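You operate a simulated robot arm through the tools that you are given. There is no shell and no other tool.

You run a simulated two-armed robot. Do the job below in one go: nothing can be reset, and whatever is moved stays where it is left.

## Task
Pick up the white roll with one hand, pass it to the other hand and put it on the top of the cool down rack. Set down upright: white roll.

Only the result counts: the job must be done as asked and must still hold three seconds after the hand-in. Knocking over, shifting, dropping, spilling or breaking anything else fails it.

## Robot
Two 7-joint arms with two-finger parallel grippers on one trunk, on a base that moves. Base frame: it is fixed to the floor where the robot stands at the start and does not move with it; the origin is under the middle of the robot, x ahead of it, y to its left, z up. Lengths are in mm, angles in degrees, forces in N, time in s.
The left shoulder is at the start at [70, 130, 1112], the right one opposite. With the tool pointing down near the work surface each hand reaches from about 220 to 520 mm from the robot's upright axis, wherever it stands, measured 20 degrees to its own side. Places, roughly: top of the cool down rack [300, -4100, 900]; white roll [1750, -2250, 750]. Payload 1.57 kg a hand.
Tool frame (each hand has its own): the origin (TCP) lies between the finger pads and is the grasp point; the fingertips stand 30 mm ahead of it; z points along the fingers, y is the line along which they close. Largest opening 80 mm; finger width 17, thickness 12; the body of the gripper, 40 by 82 mm, starts 80 mm behind the TCP.
Orientation is that of the tool frame in the base frame, as a unit quaternion [x, y, z, w]. With the fingers straight down and closing along the base's y, the tool's x points along the base's -x, its y along +y and its z along -z.

## Interface
- The arms move only by the tool nudge_tool. It takes "left_motion", "right_motion" or both (then of equal length, played together; a hand with none holds still); each is one flat list of numbers, 7 for each row, row after row: the turn, a rotation vector about the tool's x, y, z in degrees, then the shift along the tool's x, y, z in cm, then the finger opening in cm, from 0 to 8. In form: [rx, ry, rz, x, y, z, jaw, rx, ry, rz, x, y, z, jaw, ...]. A call has 1 to 20 rows; each row is the pose to reach, as a shift and turn from the pose commanded when the call began, along the tool's axes at that moment. Each row takes 0.2 s and may step no farther than 50 mm and 8.6 degrees from the row before; otherwise, or with a gripper value out of range, the whole call is refused. A pose out of reach is approached as far as the arm can. The call stops where the force on the tool passes 40 N (or 10 N more than at its start, if that is more) or the arm is blocked; 0.2 s more then pass. The fingers move at their own pace (about 108 mm/s each) and stop on an object; they squeeze with about 20 N. The grip force told is the motor's: it shows also when the fingers shut on nothing. Time passes only in rows, and 0.2 s behind the last, so rows that repeat a pose let the fingers close. It gives the time, the measured TCP pose, the force on the tool (base axes), the opening and the grip force at its end, in the units of the frame above (readings bear some noise), with the torque about the TCP (base axes, N m) and any sound that the robot's microphone picked up, and new pictures: "show" is both (left out), scene, wrist or none (wrist: the cameras of the hands that moved).
- Cameras (640 x 400 px; columns grow to the right, rows downward): "scene" is now at [135.7, -22, 1330.1]; the picture's right is [-0.15, -0.99, 0.00], its down [-0.70, 0.11, -0.70] and it looks along [0.69, -0.11, -0.71] (base axes); focal length 267 px, centre (320, 200). "left" rides on the left gripper at [72, 7, -122] in its tool frame; the picture's right is [-0.09, 1.00, 0.00], its down [-0.84, -0.08, -0.54] and it looks along [-0.54, -0.05, 0.84] (tool axes); focal length 238 px, centre (320, 200). "right" rides on the right gripper at [72, -7, -122] in its tool frame; the picture's right is [0.09, 1.00, 0.00], its down [-0.84, 0.08, -0.54] and it looks along [-0.54, 0.05, 0.84] (tool axes); focal length 238 px, centre (320, 200). There is no depth. A picture from a camera that has moved, and an enlarged one, comes with that camera's place and axes in the base frame and with its lens. The place of the scene camera against the robot may be out by one fixed shift of up to 18 mm in any direction.
- slide_trunk(by): slides the trunk up (or, below 0, down) by that many mm; the arms and the scene camera ride with it, the base frame stays. It gives what a move gives, with no picture.
- base_move(legs): drives the robot by 1 to 6 legs, each [ahead, left, turn to the left] in mm, mm and degrees, along the robot's own axes; the way and the turn of a leg run together, so that a leg with both is an arc; at most 1500 mm and 180 degrees a leg. The arms and the cameras ride along, it lands a little off, and it stops where it bumps. It gives what a move gives, and a new picture of the scene camera.
- pan_tilt(pan, tilt): turns the head with the scene camera to pan (to the left, within 86 degrees either way) and tilt (down, from -29 to 69), counted from straight ahead of the robot. It gives what a move gives, and a new picture of the scene camera.
- enlarge(camera, box): a new picture of the part [left, top, right, bottom] of that camera's present view, enlarged. No time passes.
- sign_off(): hands the job in; it is judged then, once.

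Places have to be worked out from the pictures, the camera data and where the tool is seen. Open the grippers and draw the arms clear of the work before you hand the job in, unless the task says otherwise.

The tools are called after "Call:" as name(argument=value, ...) on one line, values as JSON. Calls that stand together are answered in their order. nudge_tool: Moves the arms, as the interface text tells. Its arguments: {"type":"object","properties":{"left_motion":{"type":"array"},"right_motion":{"type":"array"},"show":{"type":"string","enum":["both","scene","wrist","none"]}},"required":[]} The other tools are called the same way: slide_trunk (by) moves the trunk up or down; base_move (legs) drives the base; pan_tilt (pan, tilt) turns the head that bears the scene camera; enlarge (camera, box) takes an enlarged picture of a part of a camera's view; sign_off () hands the job in.

At the start:

```text
time: 0.0
left_tcp_pos: [407.1, 159.4, 1080.0]
left_tool_rot: [-0.001, 1.0, -0.001, -0.001]
left_wrist_force: [0.8, 0.4, -1.0]
left_torque: [-0.01, 0.0, 0.0]
left_finger_gap: 79.9
left_grasp_force: 0.0
right_tcp_pos: [333.6, -151.8, 1076.9]
right_tool_rot: [0.0, 1.0, 0.0, 0.0]
right_wrist_force: [-0.4, 0.4, -0.2]
right_torque: [0.02, 0.0, 0.0]
right_finger_gap: 79.8
right_grasp_force: 0.0
trunk travel left (down, up): [-750.0, 190.0]
robot x, y, heading: [1.9, 0.6, -0.1]
head pan, tilt (commanded): [-8.9, 45.3]
```

scene: 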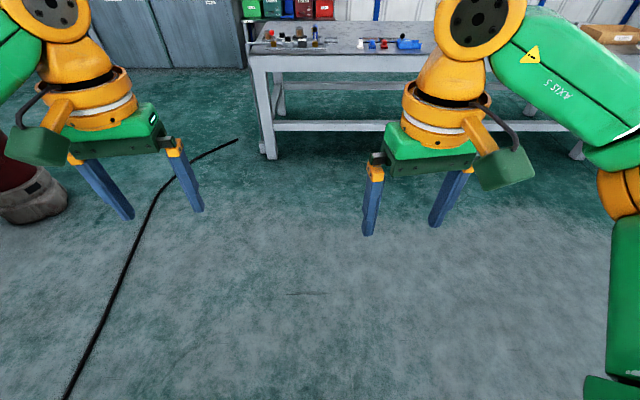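
right: 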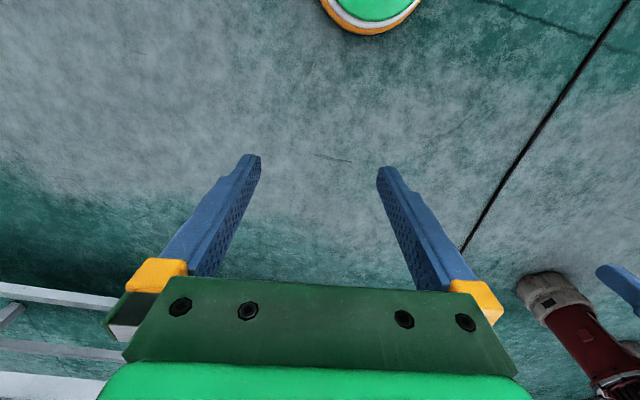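
left: 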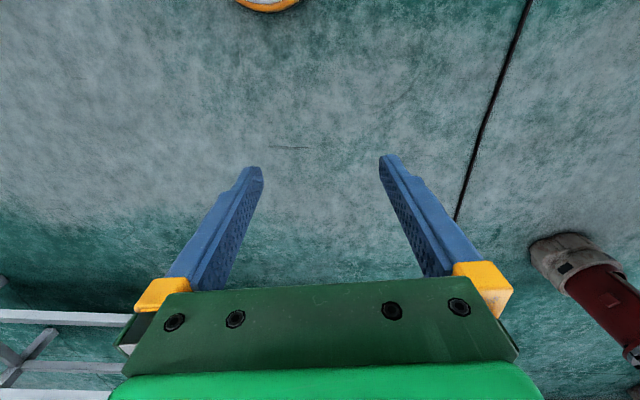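

The first picture shows a bench ahead and a hose on the floor; the roll should be to the right-front. I turn the head to the right to survey the way.

Call:
pan_tilt(pan=-52, tilt=20)

```text
time: 1.1
left_tcp_pos: [406.5, 160.0, 1078.7]
left_tool_rot: [0.0, 1.0, -0.001, -0.001]
left_wrist_force: [-0.4, -0.3, -0.1]
left_torque: [0.02, -0.02, 0.0]
left_finger_gap: 80.0
left_grasp_force: 0.0
right_tcp_pos: [334.0, -152.3, 1076.8]
right_tool_rot: [0.0, 1.0, 0.0, -0.001]
right_wrist_force: [-0.1, 0.1, -0.1]
right_torque: [0.0, -0.03, -0.01]
right_finger_gap: 80.0
right_grasp_force: 0.0
trunk travel left (down, up): [-750.0, 190.0]
robot x, y, heading: [0.3, -3.0, 0.2]
head pan, tilt (commanded): [-52.0, 20.0]
camera scene: at [113.0, -82.8, 1369.1], right [-0.79, -0.62, 0.0], down [-0.21, 0.27, -0.94], along [0.58, -0.74, -0.34], focal length 267 px, centre (320, 200)
```

scene: 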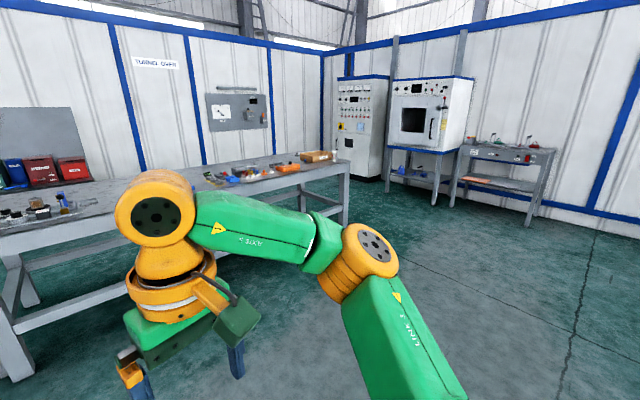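

The bench's far right end and the rack (right of the oven) are in view. I enlarge both areas.

Call:
enlarge(camera="scene", box=[190, 130, 360, 236])

Call:
enlarge(camera="scene", box=[380, 70, 580, 220])

```text
3.76 times, centred on (275, 183) of scene
camera zoom: at [113.0, -82.8, 1369.1], right [-0.79, -0.62, 0.0], down [-0.21, 0.27, -0.94], along [0.58, -0.74, -0.34], focal length 1006 px, centre (489, 264)
```

zoom: 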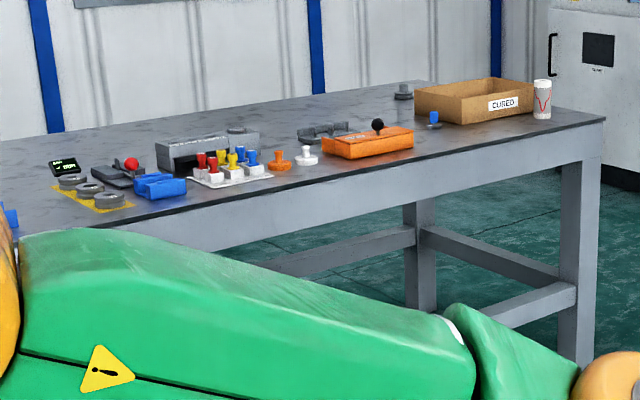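

```text
2.67 times, centred on (480, 145) of scene
camera zoom: at [113.0, -82.8, 1369.1], right [-0.79, -0.62, 0.0], down [-0.21, 0.27, -0.94], along [0.58, -0.74, -0.34], focal length 713 px, centre (-107, 347)
```

zoom: 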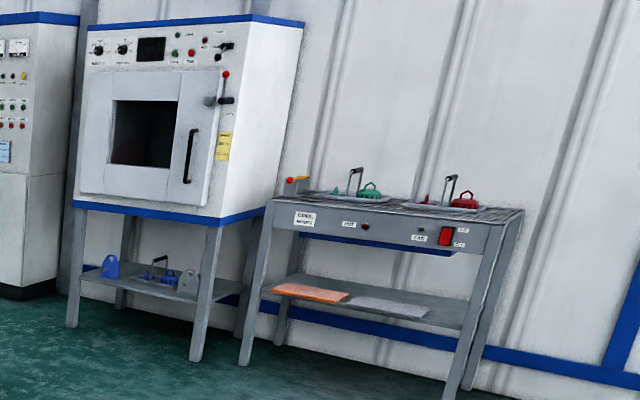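

The white roll with a red mark stands upright at the bench's right end beside the "CURED" box, around (1760, -2420), the bench front edge turned about 7° clockwise. I drive to a spot roughly 0.9 m in front of it, over clear floor.

Call:
base_move(legs=[[0, 0, -69.6], [1250, 0, 0], [1150, 0, 0], [0, 0, 62.6]])

Call:
pan_tilt(pan=0, tilt=35)

```text
time: 18.6
left_tcp_pos: [1240.0, -2145.6, 1079.7]
left_tool_rot: [0.064, 0.998, 0.0, -0.001]
left_wrist_force: [0.3, -1.1, -0.1]
left_torque: [-0.02, -0.02, 0.0]
left_finger_gap: 79.9
left_grasp_force: 0.2
right_tcp_pos: [1126.1, -2445.4, 1077.3]
right_tool_rot: [0.066, 0.998, 0.0, -0.001]
right_wrist_force: [0.3, 0.3, 0.1]
right_torque: [0.01, -0.02, 0.03]
right_finger_gap: 80.2
right_grasp_force: 0.1
trunk travel left (down, up): [-750.0, 190.0]
robot x, y, heading: [813.6, -2249.5, -7.7]
head pan, tilt (commanded): [-52.0, 20.0]
camera scene: at [918.1, -2347.2, 1369.1], right [-0.86, -0.51, 0.0], down [-0.17, 0.3, -0.94], along [0.48, -0.81, -0.34], focal length 267 px, centre (320, 200)
```

scene: 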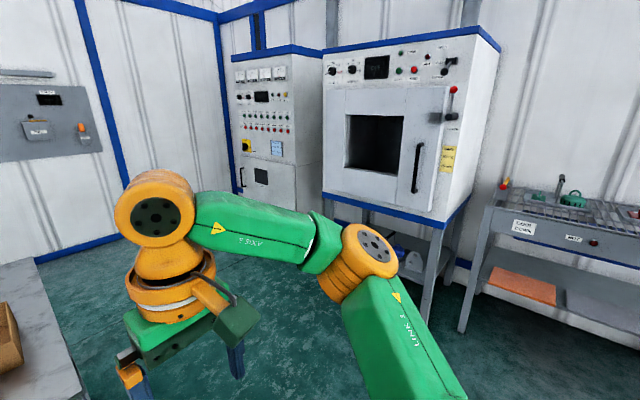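

```text
time: 19.8
left_tcp_pos: [1240.4, -2145.1, 1080.0]
left_tool_rot: [0.065, 0.998, 0.0, -0.001]
left_wrist_force: [-0.2, -0.4, 0.2]
left_torque: [-0.02, 0.0, -0.06]
left_finger_gap: 79.9
left_grasp_force: 0.0
right_tcp_pos: [1126.8, -2445.7, 1075.8]
right_tool_rot: [0.067, 0.998, 0.0, 0.0]
right_wrist_force: [-0.3, -0.4, -0.1]
right_torque: [-0.04, -0.05, 0.02]
right_finger_gap: 80.0
right_grasp_force: 0.0
trunk travel left (down, up): [-750.0, 190.0]
robot x, y, heading: [813.8, -2248.7, -7.5]
head pan, tilt (commanded): [0.0, 35.0]
camera scene: at [958.3, -2278.4, 1345.3], right [-0.13, -0.99, 0.0], down [-0.57, 0.08, -0.82], along [0.81, -0.11, -0.57], focal length 267 px, centre (320, 200)
```

scene: 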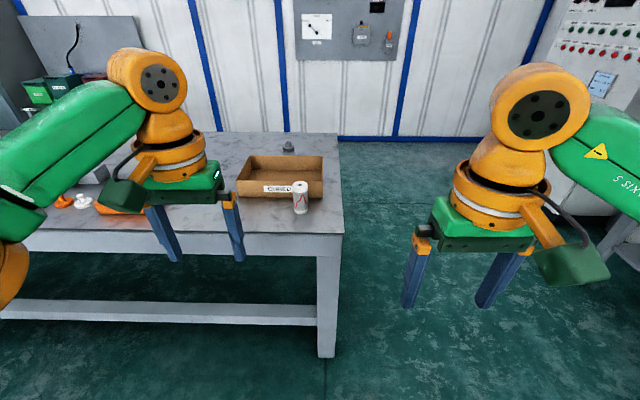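

The roll stands just in front of the CURED box near the bench's right end. I enlarge to measure it.

Call:
enlarge(camera="scene", box=[220, 135, 360, 223])

```text
4.55 times, centred on (290, 179) of scene
camera zoom: at [958.3, -2278.4, 1345.3], right [-0.13, -0.99, 0.0], down [-0.57, 0.08, -0.82], along [0.81, -0.11, -0.57], focal length 1215 px, centre (456, 296)
```

zoom: 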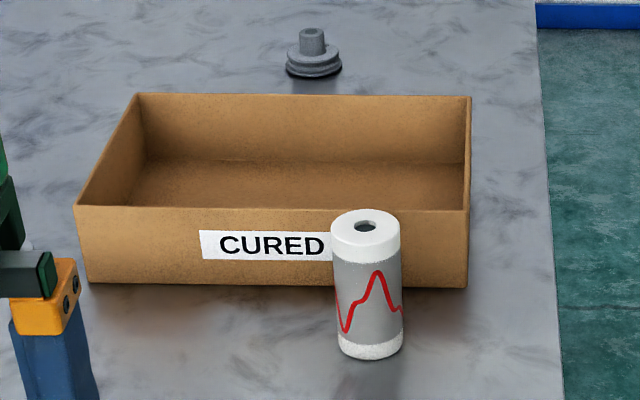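

The roll is about 50 mm in diameter and ~112 mm tall, standing near (1677, -2307) on a bench top around z 790. My plan is for the left hand to grip it low with the tool tilted 45° forward, then for the right hand to take it from straight above; I first tilt the left tool in free air.

Call:
nudge_tool(left_motion=[0, -7.5, 0, 0, 0, 0, 8, 0, -15, 0, 0, 0, 0, 8, 0, -22.5, 0, 0, 0, 0, 8, 0, -30, 0, 0, 0, 0, 8, 0, -37.5, 0, 0, 0, 0, 8, 0, -45, 0, 0, 0, 0, 8, 0, -45, 0, 0, 0, 0, 8], show="both")

```text
time: 21.4
left_tcp_pos: [1240.4, -2146.2, 1079.7]
left_tool_rot: [0.06, 0.922, -0.025, 0.382]
left_wrist_force: [-0.3, -0.2, 0.4]
left_torque: [-0.01, 0.01, -0.03]
left_finger_gap: 80.1
left_grasp_force: 0.0
right_tcp_pos: [1127.1, -2445.6, 1077.3]
right_tool_rot: [0.067, 0.998, 0.0, 0.0]
right_wrist_force: [0.6, -0.1, -0.2]
right_torque: [-0.01, 0.0, 0.03]
right_finger_gap: 79.8
right_grasp_force: 0.2
trunk travel left (down, up): [-750.0, 190.0]
robot x, y, heading: [819.6, -2251.1, -7.6]
head pan, tilt (commanded): [0.0, 35.0]
camera scene: at [958.4, -2278.3, 1345.3], right [-0.13, -0.99, 0.0], down [-0.57, 0.08, -0.82], along [0.81, -0.11, -0.57], focal length 267 px, centre (320, 200)
camera left: at [1105.1, -2122.4, 1115.4], right [0.19, 0.98, 0.06], down [0.2, -0.1, 0.98], along [0.96, -0.18, -0.21], focal length 238 px, centre (320, 200)
```

scene: 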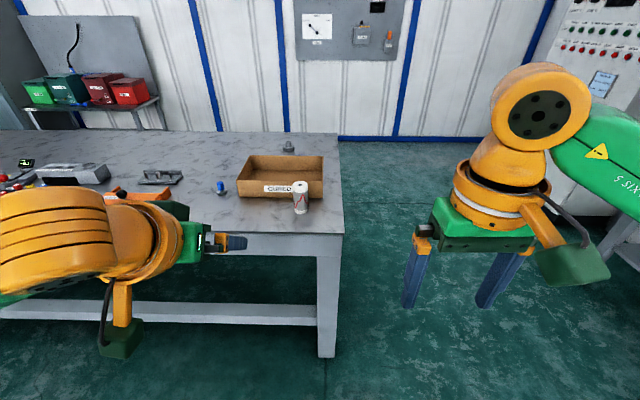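
left: 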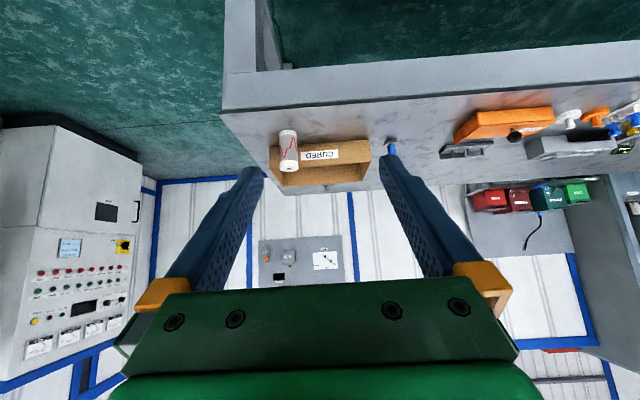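

The tilt works and the left wrist camera also sees the roll; triangulation gives the roll base near (1669, -2307, 796). I enlarge the left view for a better measure.

Call:
enlarge(camera="left", box=[220, 90, 400, 202])

Call:
enlarge(camera="scene", box=[230, 145, 350, 220])

```text
3.56 times, centred on (310, 146) of left
camera zoom: at [1105.1, -2122.4, 1115.4], right [0.19, 0.98, 0.06], down [0.2, -0.1, 0.98], along [0.96, -0.18, -0.21], focal length 848 px, centre (356, 392)
```

zoom: 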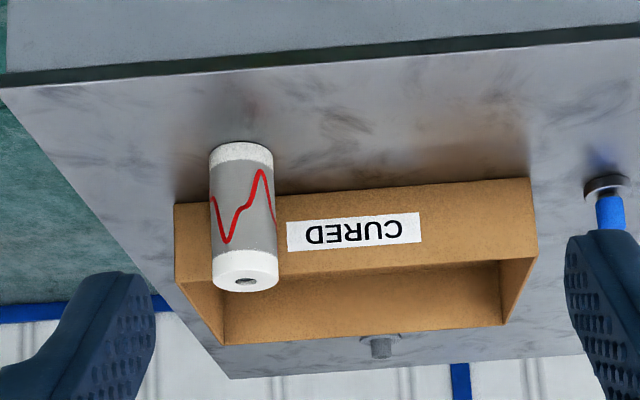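

```text
5.33 times, centred on (290, 182) of scene
camera zoom: at [958.4, -2278.3, 1345.3], right [-0.13, -0.99, 0.0], down [-0.57, 0.08, -0.82], along [0.81, -0.11, -0.57], focal length 1425 px, centre (480, 293)
```

zoom: 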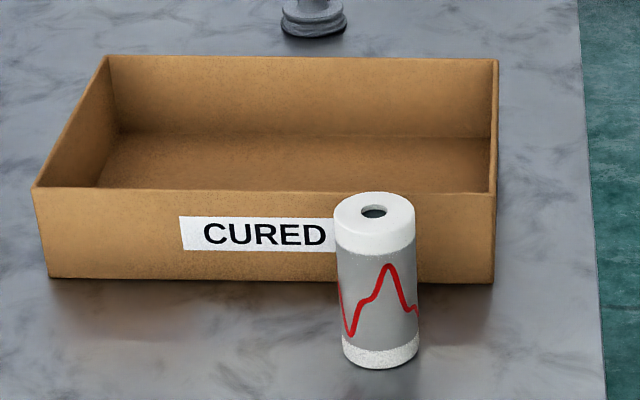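

Both views agree: roll base about (1685, -2311, 790), 50 mm wide, ~105 mm tall, with ~58 mm to the box behind. Before picking I test in free air the hand-over posture: left tool yawed 90° to point right-down, right tool yawed 90° with its camera to the right.

Call:
nudge_tool(left_motion=[5.3, 0, 5.3, 0, -0.9, 0, 8, 10.6, 0, 10.6, 0, -1.8, 0, 8, 15.9, 0, 15.9, 0, -2.7, 0, 8, 21.2, 0, 21.2, 0, -3.6, 0, 8, 26.5, 0, 26.5, 0, -4.5, 0, 8, 31.8, 0, 31.8, 0, -5.4, 0, 8, 37.1, 0, 37.1, 0, -6.3, 0, 8, 42.4, 0, 42.4, 0, -7.2, 0, 8, 47.7, 0, 47.7, 0, -8.1, 0, 8, 53.0, 0, 53.0, 0, -9, 0, 8, 58.3, 0, 58.3, 0, -9.9, 0, 8, 63.6, 0, 63.6, 0, -10.8, 0, 8], right_motion=[0, 0, -7.5, 0, 0, 0, 8, 0, 0, -15, 0, 0, 0, 8, 0, 0, -22.5, 0, 0, 0, 8, 0, 0, -30, 0, 0, 0, 8, 0, 0, -37.5, 0, 0, 0, 8, 0, 0, -45, 0, 0, 0, 8, 0, 0, -52.5, 0, 0, 0, 8, 0, 0, -60, 0, 0, 0, 8, 0, 0, -67.5, 0, 0, 0, 8, 0, 0, -75, 0, 0, 0, 8, 0, 0, -82.5, 0, 0, 0, 8, 0, 0, -90, 0, 0, 0, 8], show="both")

```text
time: 24.0
left_tcp_pos: [1226.0, -2252.9, 1078.3]
left_tool_rot: [0.694, 0.609, -0.288, 0.252]
left_wrist_force: [-0.5, -1.0, -0.8]
left_torque: [0.0, 0.01, 0.03]
left_finger_gap: 80.0
left_grasp_force: 0.1
right_tcp_pos: [1053.2, -2387.4, 1049.9]
right_tool_rot: [-0.66, 0.752, -0.001, 0.0]
right_wrist_force: [-0.6, 0.0, -0.3]
right_torque: [0.01, 0.01, 0.03]
right_finger_gap: 80.2
right_grasp_force: 0.2
right hand out of reach, approached as far as the arm can: row 8, 9, 10, 11, 12
trunk travel left (down, up): [-750.0, 190.0]
robot x, y, heading: [816.7, -2251.9, -7.6]
head pan, tilt (commanded): [0.0, 35.0]
camera scene: at [958.5, -2278.6, 1345.3], right [-0.13, -0.99, 0.0], down [-0.57, 0.08, -0.82], along [0.81, -0.11, -0.57], focal length 267 px, centre (320, 200)
camera right: at [1051.3, -2460.9, 1172.2], right [-1.0, 0.04, 0.0], down [0.03, 0.84, 0.54], along [0.02, 0.54, -0.84], focal length 238 px, centre (320, 200)
camera left: at [1251.0, -2119.2, 1115.0], right [0.98, -0.2, 0.06], down [-0.1, -0.2, 0.98], along [-0.18, -0.96, -0.21], focal length 238 px, centre (320, 200)
```

scene: 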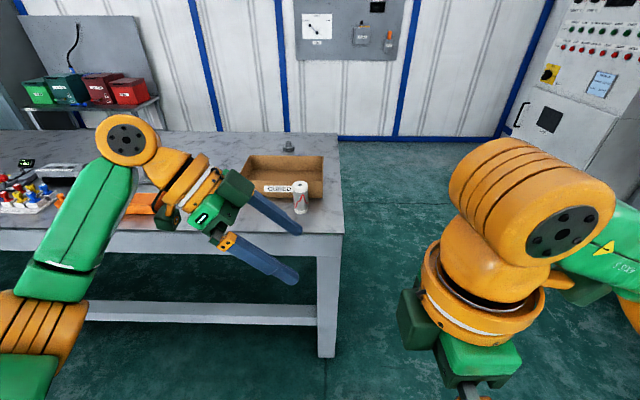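
right: 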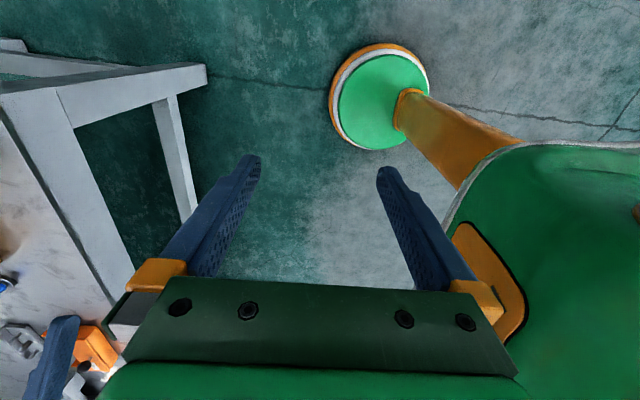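
left: 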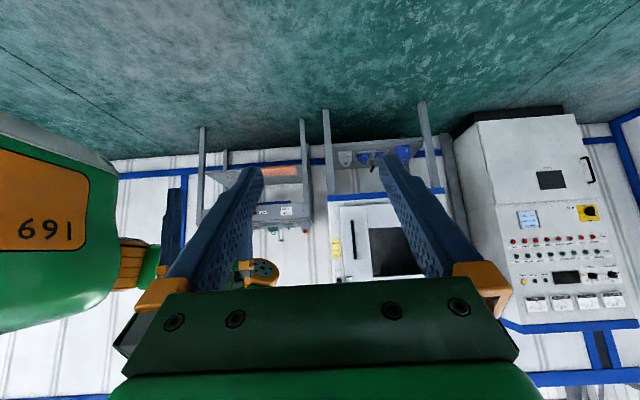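

The left posture works; the right reaches the yaw but not the position at that height. I test the right hand lower and further ahead, clear of the left hand.

Call:
nudge_tool(right_motion=[0, 0, 0, -1, -1.34, 4, 8, 0, 0, 0, -2, -2.68, 8, 8, 0, 0, 0, -3, -4.02, 12, 8, 0, 0, 0, -4, -5.36, 16, 8, 0, 0, 0, -5, -6.7, 20, 8, 0, 0, 0, -5, -6.7, 20, 8], show="scene")

```text
time: 25.4
left_tcp_pos: [1226.0, -2253.6, 1078.9]
left_tool_rot: [0.694, 0.609, -0.289, 0.253]
left_wrist_force: [-0.4, 0.8, 0.1]
left_torque: [0.03, -0.02, 0.02]
left_finger_gap: 80.2
left_grasp_force: 0.1
right_tcp_pos: [1072.0, -2358.4, 915.5]
right_tool_rot: [-0.655, 0.756, -0.006, 0.004]
right_wrist_force: [-0.2, -0.4, -0.1]
right_torque: [0.03, 0.01, -0.05]
right_finger_gap: 80.0
right_grasp_force: 0.1
right hand out of reach, approached as far as the arm can: row 2, 3, 4, 5, 6
trunk travel left (down, up): [-750.0, 190.0]
robot x, y, heading: [816.9, -2248.7, -7.7]
head pan, tilt (commanded): [0.0, 35.0]
camera scene: at [958.2, -2277.9, 1345.3], right [-0.13, -0.99, 0.0], down [-0.57, 0.08, -0.82], along [0.81, -0.11, -0.57], focal length 267 px, centre (320, 200)
```

scene: 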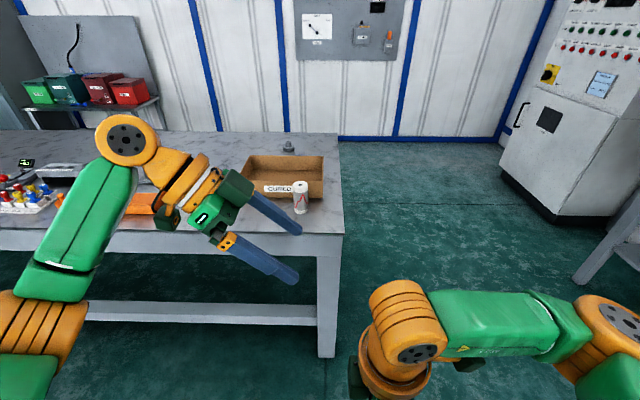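

The right hand can't hold the +90° yaw at useful places, so I'll use a parallel-grip hand-over instead (left tilted 35° below horizontal, right straight down above it). I bring the left hand back to yaw 0 and swing the right to yaw about -30°.

Call:
nudge_tool(left_motion=[-5.3, 0, -5.3, 0.64, 0, -0.64, 8, -10.6, 0, -10.6, 1.27, 0, -1.27, 8, -15.9, 0, -15.9, 1.91, 0, -1.91, 8, -21.2, 0, -21.2, 2.55, 0, -2.55, 8, -26.5, 0, -26.5, 3.18, 0, -3.18, 8, -31.8, 0, -31.8, 3.82, 0, -3.82, 8, -37.1, 0, -37.1, 4.46, 0, -4.46, 8, -42.4, 0, -42.4, 5.09, 0, -5.09, 8, -47.7, 0, -47.7, 5.73, 0, -5.73, 8, -53.0, 0, -53.0, 6.37, 0, -6.37, 8, -58.3, 0, -58.3, 7.0, 0, -7.0, 8, -63.6, 0, -63.6, 7.64, 0, -7.64, 8, -63.6, 0, -63.6, 7.64, 0, -7.64, 8, -63.6, 0, -63.6, 7.64, 0, -7.64, 8, -63.6, 0, -63.6, 7.64, 0, -7.64, 8, -63.6, 0, -63.6, 7.64, 0, -7.64, 8], right_motion=[0, 0, 7.5, 0, 0, 0, 8, 0, 0, 15, 0, 0, 0, 8, 0, 0, 22.5, 0, 0, 0, 8, 0, 0, 30, 0, 0, 0, 8, 0, 0, 37.5, 0, 0, 0, 8, 0, 0, 45, 0, 0, 0, 8, 0, 0, 52.5, 0, 0, 0, 8, 0, 0, 60, 0, 0, 0, 8, 0, 0, 67.5, 0, 0, 0, 8, 0, 0, 75, 0, 0, 0, 8, 0, 0, 82.5, 0, 0, 0, 8, 0, 0, 90, 0, 0, 0, 8, 0, 0, 97.5, 0, 0, 0, 8, 0, 0, 105, 0, 0, 0, 8, 0, 0, 112.5, 0, 0, 0, 8, 0, 0, 120, 0, 0, 0, 8], show="scene")

```text
time: 28.8
left_tcp_pos: [1239.4, -2145.2, 1080.5]
left_tool_rot: [0.06, 0.922, -0.025, 0.381]
left_wrist_force: [0.2, -0.8, 0.3]
left_torque: [-0.01, 0.01, -0.04]
left_finger_gap: 80.0
left_grasp_force: 0.0
right_tcp_pos: [1072.1, -2356.2, 915.8]
right_tool_rot: [0.323, 0.946, 0.001, 0.0]
right_wrist_force: [-0.6, 0.4, -0.2]
right_torque: [0.02, 0.01, -0.01]
right_finger_gap: 79.9
right_grasp_force: 0.2
trunk travel left (down, up): [-750.0, 190.0]
robot x, y, heading: [817.7, -2247.2, -7.7]
head pan, tilt (commanded): [0.0, 35.0]
camera scene: at [958.3, -2278.1, 1345.3], right [-0.13, -0.99, 0.0], down [-0.57, 0.08, -0.82], along [0.81, -0.11, -0.57], focal length 267 px, centre (320, 200)
```

scene: 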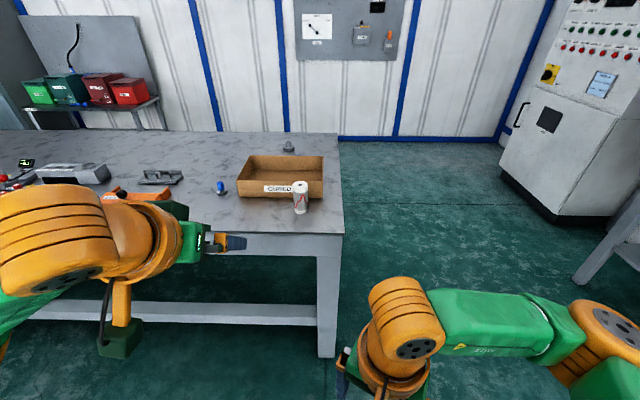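

The commanded pose follows what was reached, and the right hand is now at yaw -30°. I test its reach to the hand-over spot about 400 mm ahead on the midline.

Call:
nudge_tool(right_motion=[0, 0, 0, -1.95, 3.27, 0, 8, 0, 0, 0, -3.9, 6.53, 0, 8, 0, 0, 0, -5.85, 9.8, 0, 8, 0, 0, 0, -7.8, 13.06, 0, 8], show="scene")

```text
time: 29.8
left_tcp_pos: [1241.4, -2144.7, 1079.6]
left_tool_rot: [0.06, 0.922, -0.026, 0.382]
left_wrist_force: [-0.2, -0.5, 0.0]
left_torque: [-0.03, 0.03, 0.01]
left_finger_gap: 79.9
left_grasp_force: 0.0
right_tcp_pos: [1216.1, -2300.5, 915.5]
right_tool_rot: [0.321, 0.947, 0.0, 0.001]
right_wrist_force: [-1.4, 0.3, 0.2]
right_torque: [-0.02, 0.05, -0.02]
right_finger_gap: 80.0
right_grasp_force: 0.1
trunk travel left (down, up): [-750.0, 190.0]
robot x, y, heading: [815.9, -2250.7, -7.6]
head pan, tilt (commanded): [0.0, 35.0]
camera scene: at [959.4, -2276.7, 1345.2], right [-0.13, -0.99, 0.0], down [-0.57, 0.07, -0.82], along [0.81, -0.11, -0.57], focal length 267 px, centre (320, 200)
```

scene: 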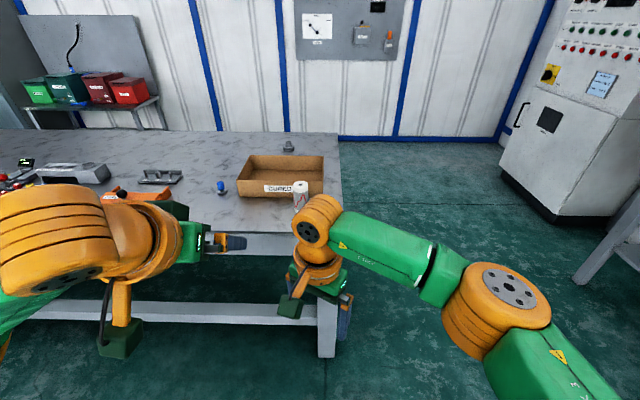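

Reach is good there. I pull the right hand back out of the way and tilt the left tool 10° more, to 35° below horizontal.

Call:
nudge_tool(left_motion=[0, -5, 0, 0, 0, 0, 8, 0, -10, 0, 0, 0, 0, 8, 0, -10, 0, 0, 0, 0, 8, 0, -10, 0, 0, 0, 0, 8, 0, -10, 0, 0, 0, 0, 8], right_motion=[0, 0, 0, 0.23, -3.6, -2, 8, 0, 0, 0, 0.46, -7.2, -4, 8, 0, 0, 0, 0.7, -10.8, -6, 8, 0, 0, 0, 0.93, -14.4, -8, 8, 0, 0, 0, 1.16, -18, -10, 8], show="none")

Call:
base_move(legs=[[0, -106, 0], [250, 0, 0]])

```text
time: 31.0
left_tcp_pos: [1238.3, -2146.7, 1080.8]
left_tool_rot: [0.058, 0.885, -0.031, 0.46]
left_wrist_force: [-0.4, 0.6, 0.3]
left_torque: [0.0, -0.01, 0.01]
left_finger_gap: 79.9
left_grasp_force: 0.0
right_tcp_pos: [1092.8, -2438.3, 1016.7]
right_tool_rot: [0.322, 0.947, 0.001, 0.001]
right_wrist_force: [0.3, -0.8, 0.1]
right_torque: [0.03, -0.02, 0.03]
right_finger_gap: 80.0
right_grasp_force: 0.0
trunk travel left (down, up): [-750.0, 190.0]
robot x, y, heading: [815.8, -2251.9, -7.7]
head pan, tilt (commanded): [0.0, 35.0]
```

```text
time: 33.6
left_tcp_pos: [1470.8, -2283.8, 1080.7]
left_tool_rot: [0.058, 0.885, -0.031, 0.461]
left_wrist_force: [-0.4, 0.7, 0.1]
left_torque: [-0.02, 0.0, 0.05]
left_finger_gap: 80.1
left_grasp_force: 0.2
right_tcp_pos: [1325.3, -2575.5, 1017.6]
right_tool_rot: [0.322, 0.947, 0.0, 0.001]
right_wrist_force: [0.3, -0.8, 0.2]
right_torque: [-0.01, -0.01, 0.03]
right_finger_gap: 79.8
right_grasp_force: 0.2
trunk travel left (down, up): [-750.0, 190.0]
robot x, y, heading: [1048.9, -2384.7, -7.8]
head pan, tilt (commanded): [0.0, 35.0]
camera scene: at [1188.6, -2416.0, 1345.5], right [-0.13, -0.99, 0.0], down [-0.57, 0.08, -0.82], along [0.81, -0.11, -0.57], focal length 267 px, centre (320, 200)
```

scene: 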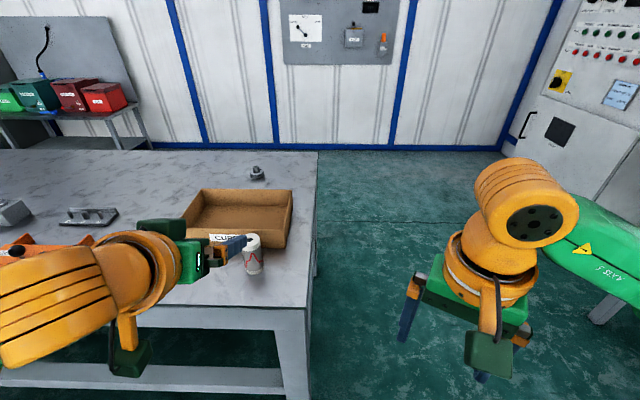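

The left hand now is in line with the roll, ~210 mm short of it. I lower the trunk by 190 mm so the left tool comes near the roll's height, then look with the wrist camera.

Call:
slide_trunk(by=-190)

Call:
enlarge(camera="left", box=[0, 0, 640, 400])

Call:
enlarge(camera="scene", box=[140, 150, 460, 350])

```text
time: 35.7
left_tcp_pos: [1472.2, -2283.3, 888.5]
left_tool_rot: [0.058, 0.885, -0.031, 0.46]
left_wrist_force: [0.1, 0.3, 0.4]
left_torque: [0.05, 0.02, -0.03]
left_finger_gap: 79.9
left_grasp_force: 0.1
right_tcp_pos: [1327.5, -2574.2, 825.7]
right_tool_rot: [0.323, 0.947, 0.0, 0.0]
right_wrist_force: [0.0, 0.1, -0.5]
right_torque: [0.03, 0.03, 0.02]
right_finger_gap: 80.0
right_grasp_force: 0.0
trunk travel left (down, up): [-560.0, 380.0]
robot x, y, heading: [1047.2, -2387.3, -7.9]
head pan, tilt (commanded): [0.0, 35.0]
```

```text
1.00 times, centred on (320, 200) of left (not enlarged: the box is as wide or as high as the picture)
camera zoom: at [1333.1, -2259.2, 901.0], right [0.18, 0.98, 0.07], down [0.03, -0.08, 1.0], along [0.98, -0.18, -0.04], focal length 238 px, centre (320, 200)
```

zoom: 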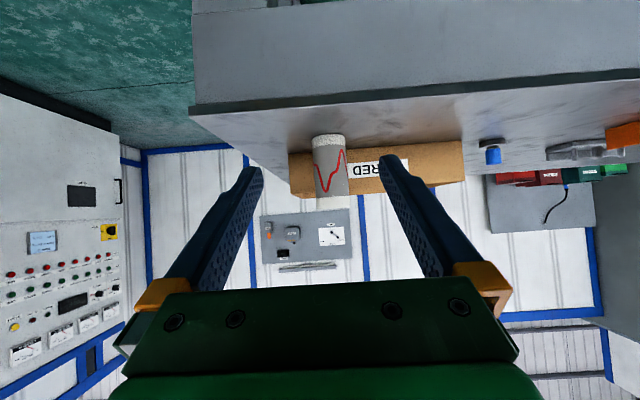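

```text
2.00 times, centred on (300, 250) of scene
camera zoom: at [1190.2, -2416.1, 1155.3], right [-0.13, -0.99, 0.0], down [-0.57, 0.08, -0.82], along [0.81, -0.11, -0.57], focal length 534 px, centre (360, 100)
```

zoom: 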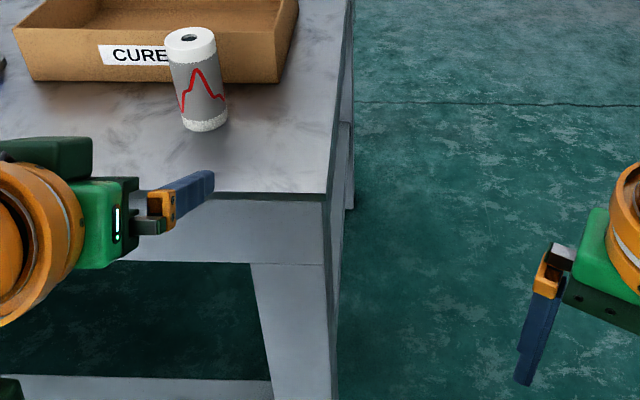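

The roll is nearly in line with the left tool. I enlarge the wrist view around the roll for exact lateral alignment.

Call:
enlarge(camera="left", box=[230, 90, 430, 215])

Call:
enlarge(camera="scene", box=[180, 190, 340, 290])

```text
3.20 times, centred on (330, 152) of left
camera zoom: at [1333.1, -2259.2, 901.0], right [0.18, 0.98, 0.07], down [0.03, -0.08, 1.0], along [0.98, -0.18, -0.04], focal length 763 px, centre (288, 352)
```

zoom: 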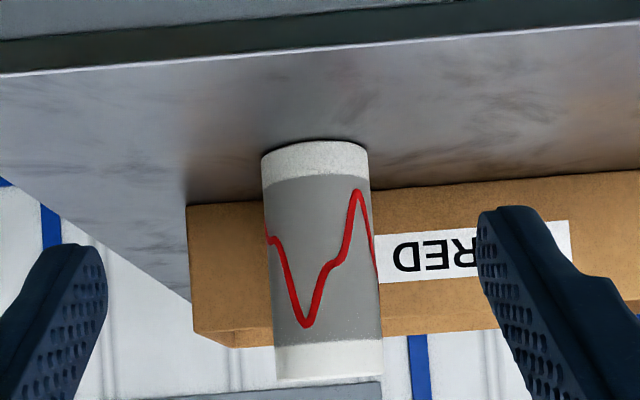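

```text
4.00 times, centred on (260, 240) of scene
camera zoom: at [1190.2, -2416.1, 1155.3], right [-0.13, -0.99, 0.0], down [-0.57, 0.08, -0.82], along [0.81, -0.11, -0.57], focal length 1069 px, centre (560, 40)
```

zoom: 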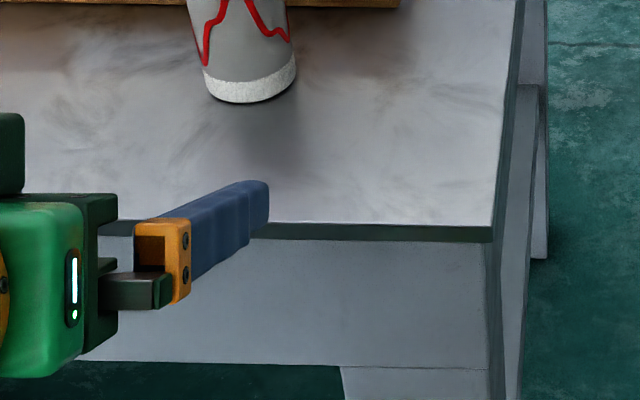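

Cross-checking both wrist views: bench top z≈801, roll top z≈899, roll axis ~200 mm ahead of the left TCP and ~8 mm to its left. I move the left hand forward 110, down 45 and left 8, stopping short of the roll.

Call:
nudge_tool(left_motion=[0, 0, 0, -0.88, 0.27, 3.86, 8, 0, 0, 0, -1.75, 0.53, 7.73, 8, 0, 0, 0, -2.63, 0.8, 11.59, 8, 0, 0, 0, -2.63, 0.8, 11.59, 8], show="both")

Call:
enlarge(camera="left", box=[220, 60, 420, 185])

Call:
enlarge(camera="scene", box=[180, 150, 340, 250])

```text
time: 36.7
left_tcp_pos: [1582.3, -2290.8, 843.4]
left_tool_rot: [0.059, 0.885, -0.032, 0.461]
left_wrist_force: [0.1, 0.3, 0.2]
left_torque: [-0.02, 0.01, -0.02]
left_finger_gap: 79.9
left_grasp_force: 0.0
right_tcp_pos: [1326.8, -2575.5, 826.7]
right_tool_rot: [0.323, 0.947, 0.0, 0.001]
right_wrist_force: [0.5, -0.1, -0.2]
right_torque: [0.01, -0.03, -0.02]
right_finger_gap: 80.0
right_grasp_force: 0.0
trunk travel left (down, up): [-560.0, 380.0]
robot x, y, heading: [1046.0, -2389.4, -7.7]
head pan, tilt (commanded): [0.0, 35.0]
camera scene: at [1189.9, -2416.0, 1155.4], right [-0.13, -0.99, 0.0], down [-0.57, 0.08, -0.82], along [0.81, -0.11, -0.57], focal length 267 px, centre (320, 200)
camera left: at [1443.7, -2265.3, 855.3], right [0.18, 0.98, 0.07], down [0.03, -0.08, 1.0], along [0.98, -0.18, -0.04], focal length 238 px, centre (320, 200)
```

scene: 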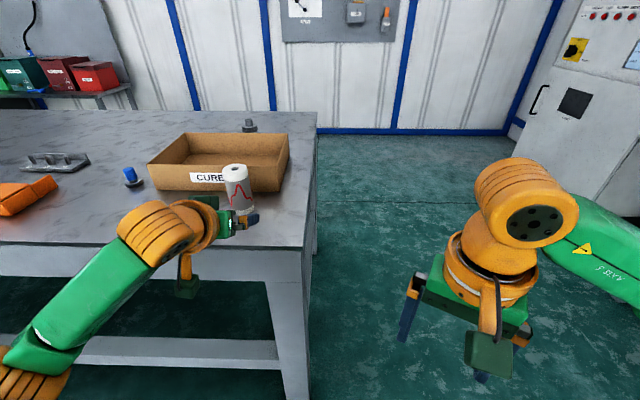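
left: 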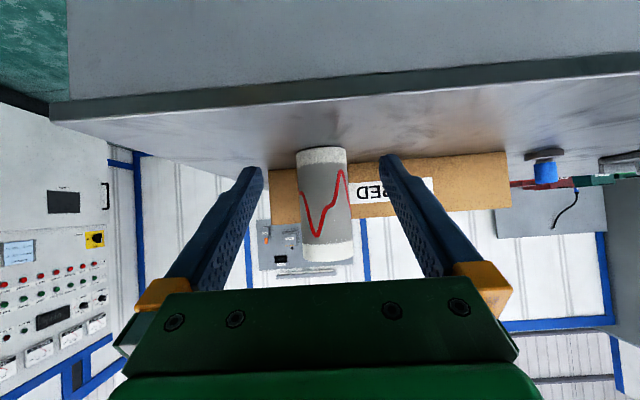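

```text
3.20 times, centred on (320, 122) of left
camera zoom: at [1443.7, -2265.3, 855.3], right [0.18, 0.98, 0.07], down [0.03, -0.08, 1.0], along [0.98, -0.18, -0.04], focal length 763 px, centre (320, 448)
```

zoom: 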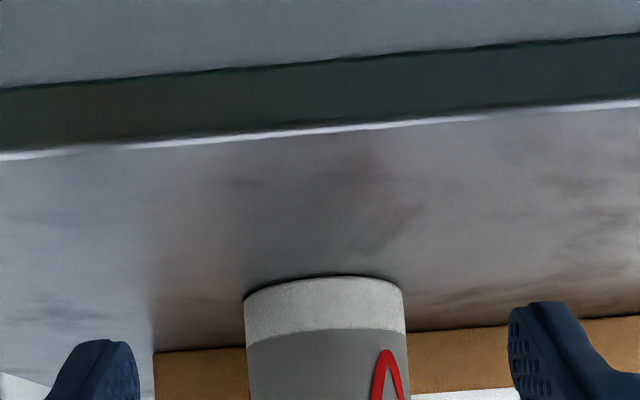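

```text
4.00 times, centred on (260, 200) of scene
camera zoom: at [1189.9, -2416.0, 1155.4], right [-0.13, -0.99, 0.0], down [-0.57, 0.08, -0.82], along [0.81, -0.11, -0.57], focal length 1069 px, centre (560, 200)
```

zoom: 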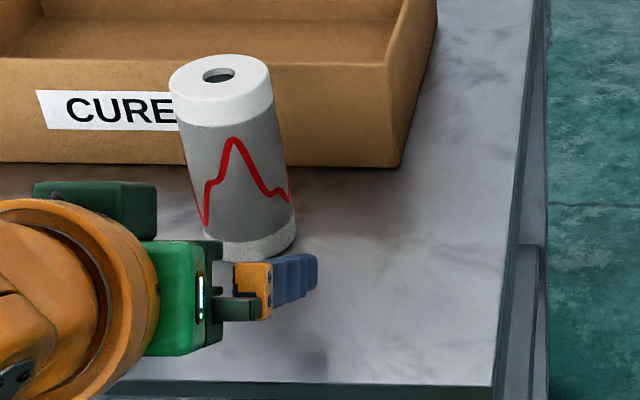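

The roll is centred between the open fingers and ~85 mm ahead of the TCP. I advance 84 mm and down 6 mm so that the fingers straddle it low down, still open.

Call:
nudge_tool(left_motion=[0, 0, 0, -1.44, 0, 2.41, 8, 0, 0, 0, -2.89, 0, 4.81, 8, 0, 0, 0, -4.33, 0, 7.22, 8, 0, 0, 0, -4.33, 0, 7.22, 8], show="both")

Call:
enlarge(camera="scene", box=[180, 150, 340, 250])

```text
time: 37.7
left_tcp_pos: [1664.6, -2302.0, 838.7]
left_tool_rot: [0.059, 0.885, -0.032, 0.461]
left_wrist_force: [-0.1, 0.7, 0.4]
left_torque: [-0.03, 0.01, 0.01]
left_finger_gap: 80.0
left_grasp_force: 0.1
right_tcp_pos: [1327.8, -2575.9, 827.1]
right_tool_rot: [0.323, 0.947, -0.001, 0.001]
right_wrist_force: [-0.5, -0.3, 1.2]
right_torque: [0.01, 0.0, -0.04]
right_finger_gap: 80.4
right_grasp_force: 0.0
trunk travel left (down, up): [-560.0, 380.0]
robot x, y, heading: [1048.4, -2387.2, -7.6]
head pan, tilt (commanded): [0.0, 35.0]
camera scene: at [1190.1, -2415.9, 1155.3], right [-0.13, -0.99, 0.0], down [-0.57, 0.08, -0.82], along [0.81, -0.11, -0.57], focal length 267 px, centre (320, 200)
camera left: at [1526.4, -2276.8, 850.5], right [0.18, 0.98, 0.07], down [0.03, -0.08, 1.0], along [0.98, -0.18, -0.04], focal length 238 px, centre (320, 200)
```

scene: 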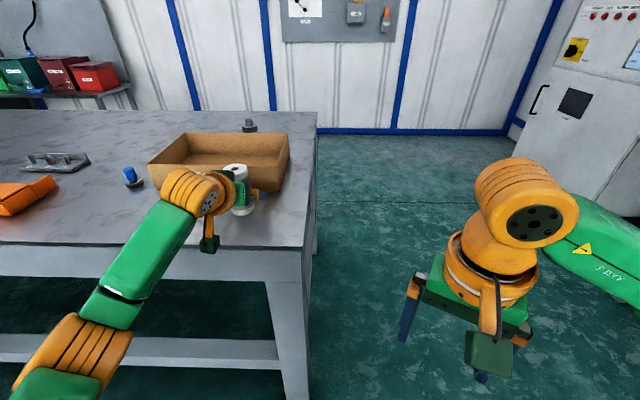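
left: 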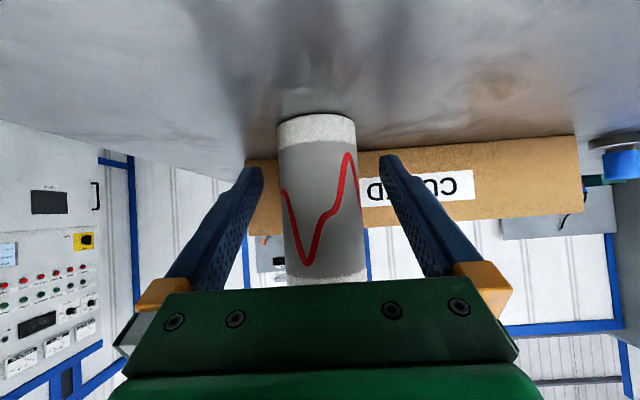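

```text
4.00 times, centred on (260, 200) of scene
camera zoom: at [1190.1, -2415.9, 1155.3], right [-0.13, -0.99, 0.0], down [-0.57, 0.08, -0.82], along [0.81, -0.11, -0.57], focal length 1069 px, centre (560, 200)
```

zoom: 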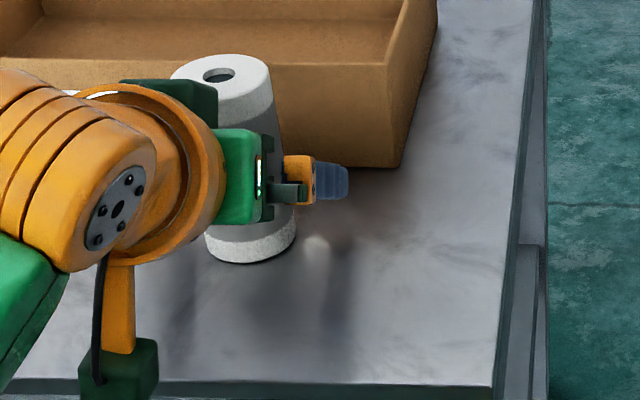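

The fingers straddle the roll with the TCP about 38 mm above the bench and within ~5 mm of the roll axis, centred sideways. I close the left gripper.

Call:
nudge_tool(left_motion=[0, 0, 0, 0, 0, 0, 2, 0, 0, 0, 0, 0, 0, 2, 0, 0, 0, 0, 0, 0, 2, 0, 0, 0, 0, 0, 0, 2], show="both")

```text
time: 38.7
left_tcp_pos: [1665.7, -2301.3, 839.2]
left_tool_rot: [0.057, 0.886, -0.03, 0.46]
left_wrist_force: [0.5, -0.1, -0.5]
left_torque: [-0.03, -0.02, 0.02]
left_finger_gap: 46.7
left_grasp_force: 20.2
right_tcp_pos: [1327.6, -2575.3, 825.9]
right_tool_rot: [0.322, 0.947, 0.0, 0.0]
right_wrist_force: [-0.4, 0.2, 0.4]
right_torque: [-0.04, -0.01, 0.01]
right_finger_gap: 80.1
right_grasp_force: 0.1
trunk travel left (down, up): [-560.0, 380.0]
robot x, y, heading: [1047.6, -2391.4, -7.5]
head pan, tilt (commanded): [0.0, 35.0]
camera scene: at [1190.5, -2416.2, 1155.3], right [-0.13, -0.99, 0.0], down [-0.57, 0.08, -0.82], along [0.81, -0.11, -0.57], focal length 267 px, centre (320, 200)
camera left: at [1526.4, -2276.9, 850.4], right [0.18, 0.98, 0.07], down [0.03, -0.08, 1.0], along [0.98, -0.18, -0.04], focal length 238 px, centre (320, 200)
```

scene: 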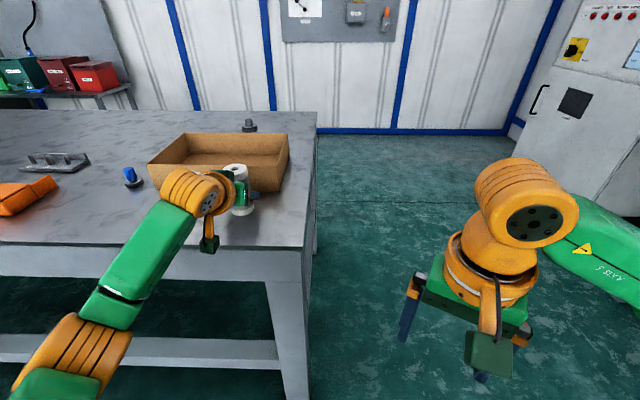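
left: 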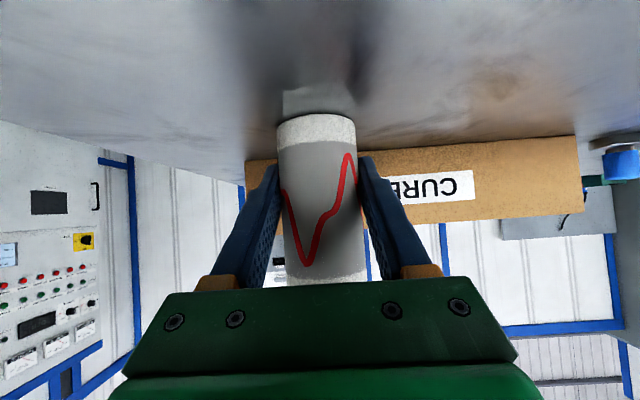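

The left gripper holds the roll (gap 46.7 mm, 20 N). I lift it straight up by 100 mm.

Call:
nudge_tool(left_motion=[0, 0, 0, -0.82, 0, -0.57, 2, 0, 0, 0, -2.46, 0, -1.72, 2, 0, 0, 0, -4.1, 0, -2.87, 2, 0, 0, 0, -5.73, 0, -4.02, 2, 0, 0, 0, -7.37, 0, -5.17, 2, 0, 0, 0, -8.19, 0, -5.74, 2], show="both")

```text
time: 40.1
left_tcp_pos: [1666.1, -2299.4, 938.7]
left_tool_rot: [0.058, 0.886, -0.031, 0.46]
left_wrist_force: [0.3, 0.5, -0.5]
left_torque: [-0.02, -0.03, -0.01]
left_finger_gap: 46.5
left_grasp_force: 20.0
right_tcp_pos: [1327.0, -2575.4, 827.9]
right_tool_rot: [0.323, 0.946, 0.0, 0.0]
right_wrist_force: [0.0, -0.7, 0.6]
right_torque: [-0.06, 0.0, -0.02]
right_finger_gap: 80.2
right_grasp_force: 0.1
trunk travel left (down, up): [-560.0, 380.0]
robot x, y, heading: [1046.7, -2388.8, -7.7]
head pan, tilt (commanded): [0.0, 35.0]
camera scene: at [1190.7, -2416.1, 1155.2], right [-0.13, -0.99, 0.0], down [-0.57, 0.08, -0.82], along [0.81, -0.11, -0.57], focal length 267 px, centre (320, 200)
camera left: at [1527.0, -2276.2, 950.0], right [0.18, 0.98, 0.08], down [0.03, -0.08, 1.0], along [0.98, -0.18, -0.04], focal length 238 px, centre (320, 200)
```

scene: 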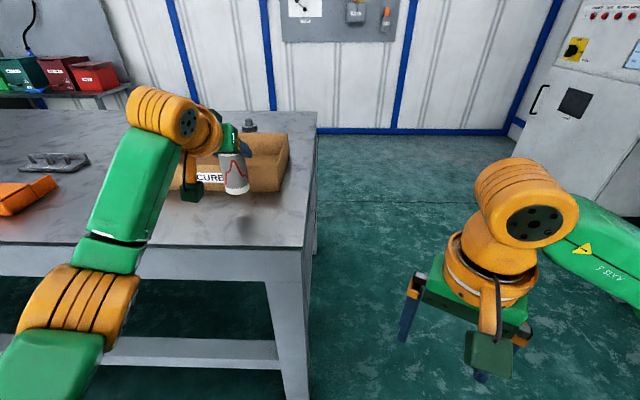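
left: 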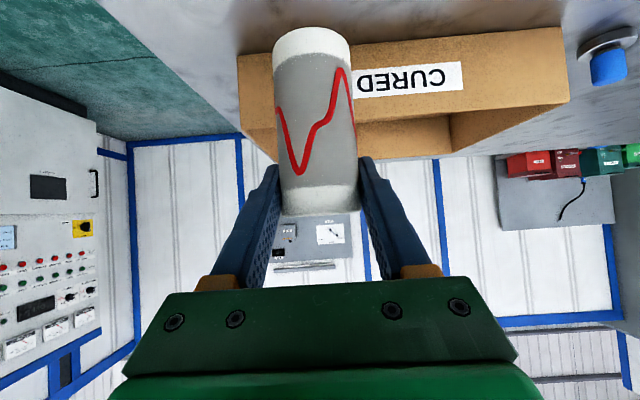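

The roll came up but has slid down in the fingers: its bottom is now only ~50 mm above the bench while the TCP rose 100 mm. I lower the hand 45 mm at once so the roll is just over the bench, and check whether it is still slipping.

Call:
nudge_tool(left_motion=[0, 0, 0, 1.85, 0, 1.29, 2, 0, 0, 0, 3.69, 0, 2.58, 2], show="both")

```text
time: 40.7
left_tcp_pos: [1666.2, -2301.1, 892.5]
left_tool_rot: [0.057, 0.886, -0.03, 0.459]
left_wrist_force: [0.6, 0.0, -1.3]
left_torque: [-0.03, 0.01, -0.01]
left_finger_gap: 46.9
left_grasp_force: 20.2
right_tcp_pos: [1327.0, -2576.0, 825.2]
right_tool_rot: [0.322, 0.947, 0.0, 0.0]
right_wrist_force: [0.5, -0.3, 0.2]
right_torque: [-0.01, 0.0, -0.02]
right_finger_gap: 80.0
right_grasp_force: 0.0
trunk travel left (down, up): [-560.0, 380.0]
robot x, y, heading: [1049.9, -2388.3, -7.6]
head pan, tilt (commanded): [0.0, 35.0]
camera scene: at [1191.0, -2416.0, 1155.2], right [-0.13, -0.99, 0.0], down [-0.57, 0.08, -0.82], along [0.81, -0.11, -0.57], focal length 267 px, centre (320, 200)
camera left: at [1527.3, -2276.7, 904.2], right [0.18, 0.98, 0.07], down [0.03, -0.08, 1.0], along [0.98, -0.18, -0.04], focal length 238 px, centre (320, 200)
```

scene: 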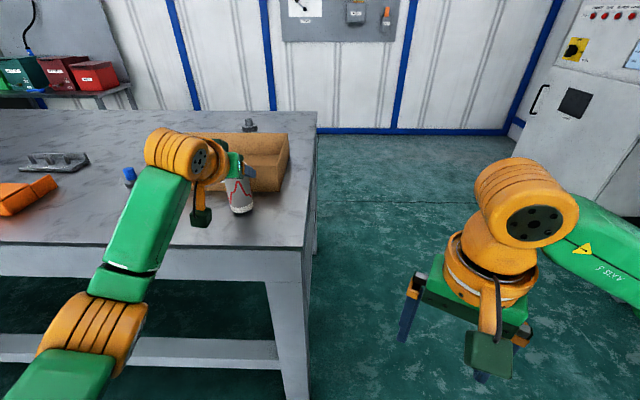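
left: 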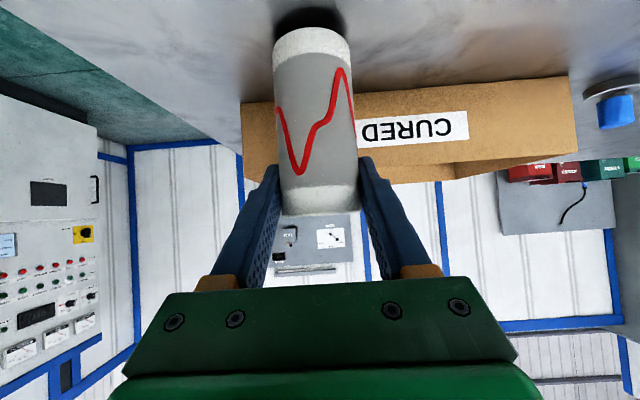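

The roll did not slip further while lowering; it hangs ~7 mm over the bench gripped near its top. I do a slow 30 mm lift to see whether the slip comes from speed.

Call:
nudge_tool(left_motion=[0, 0, 0, -0.41, 0, -0.29, 2, 0, 0, 0, -0.82, 0, -0.57, 2, 0, 0, 0, -1.23, 0, -0.86, 2, 0, 0, 0, -1.64, 0, -1.15, 2, 0, 0, 0, -2.05, 0, -1.43, 2, 0, 0, 0, -2.46, 0, -1.72, 2], show="wrist")

```text
time: 42.1
left_tcp_pos: [1665.1, -2301.8, 922.1]
left_tool_rot: [0.058, 0.886, -0.031, 0.46]
left_wrist_force: [0.1, -0.4, -0.8]
left_torque: [0.01, 0.01, 0.0]
left_finger_gap: 46.7
left_grasp_force: 19.7
right_tcp_pos: [1326.4, -2576.3, 824.9]
right_tool_rot: [0.322, 0.947, -0.001, 0.0]
right_wrist_force: [-0.2, 0.1, -0.8]
right_torque: [0.01, -0.03, -0.01]
right_finger_gap: 80.2
right_grasp_force: 0.0
trunk travel left (down, up): [-560.0, 380.0]
robot x, y, heading: [1048.3, -2389.1, -7.7]
head pan, tilt (commanded): [0.0, 35.0]
camera left: at [1526.9, -2277.1, 934.8], right [0.18, 0.98, 0.07], down [0.03, -0.08, 1.0], along [0.98, -0.18, -0.04], focal length 238 px, centre (320, 200)
```

left: 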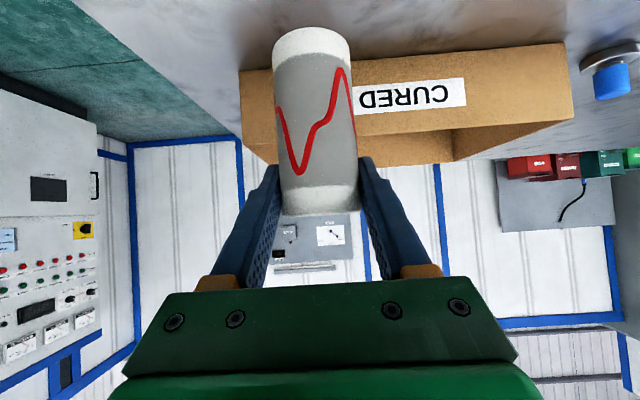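

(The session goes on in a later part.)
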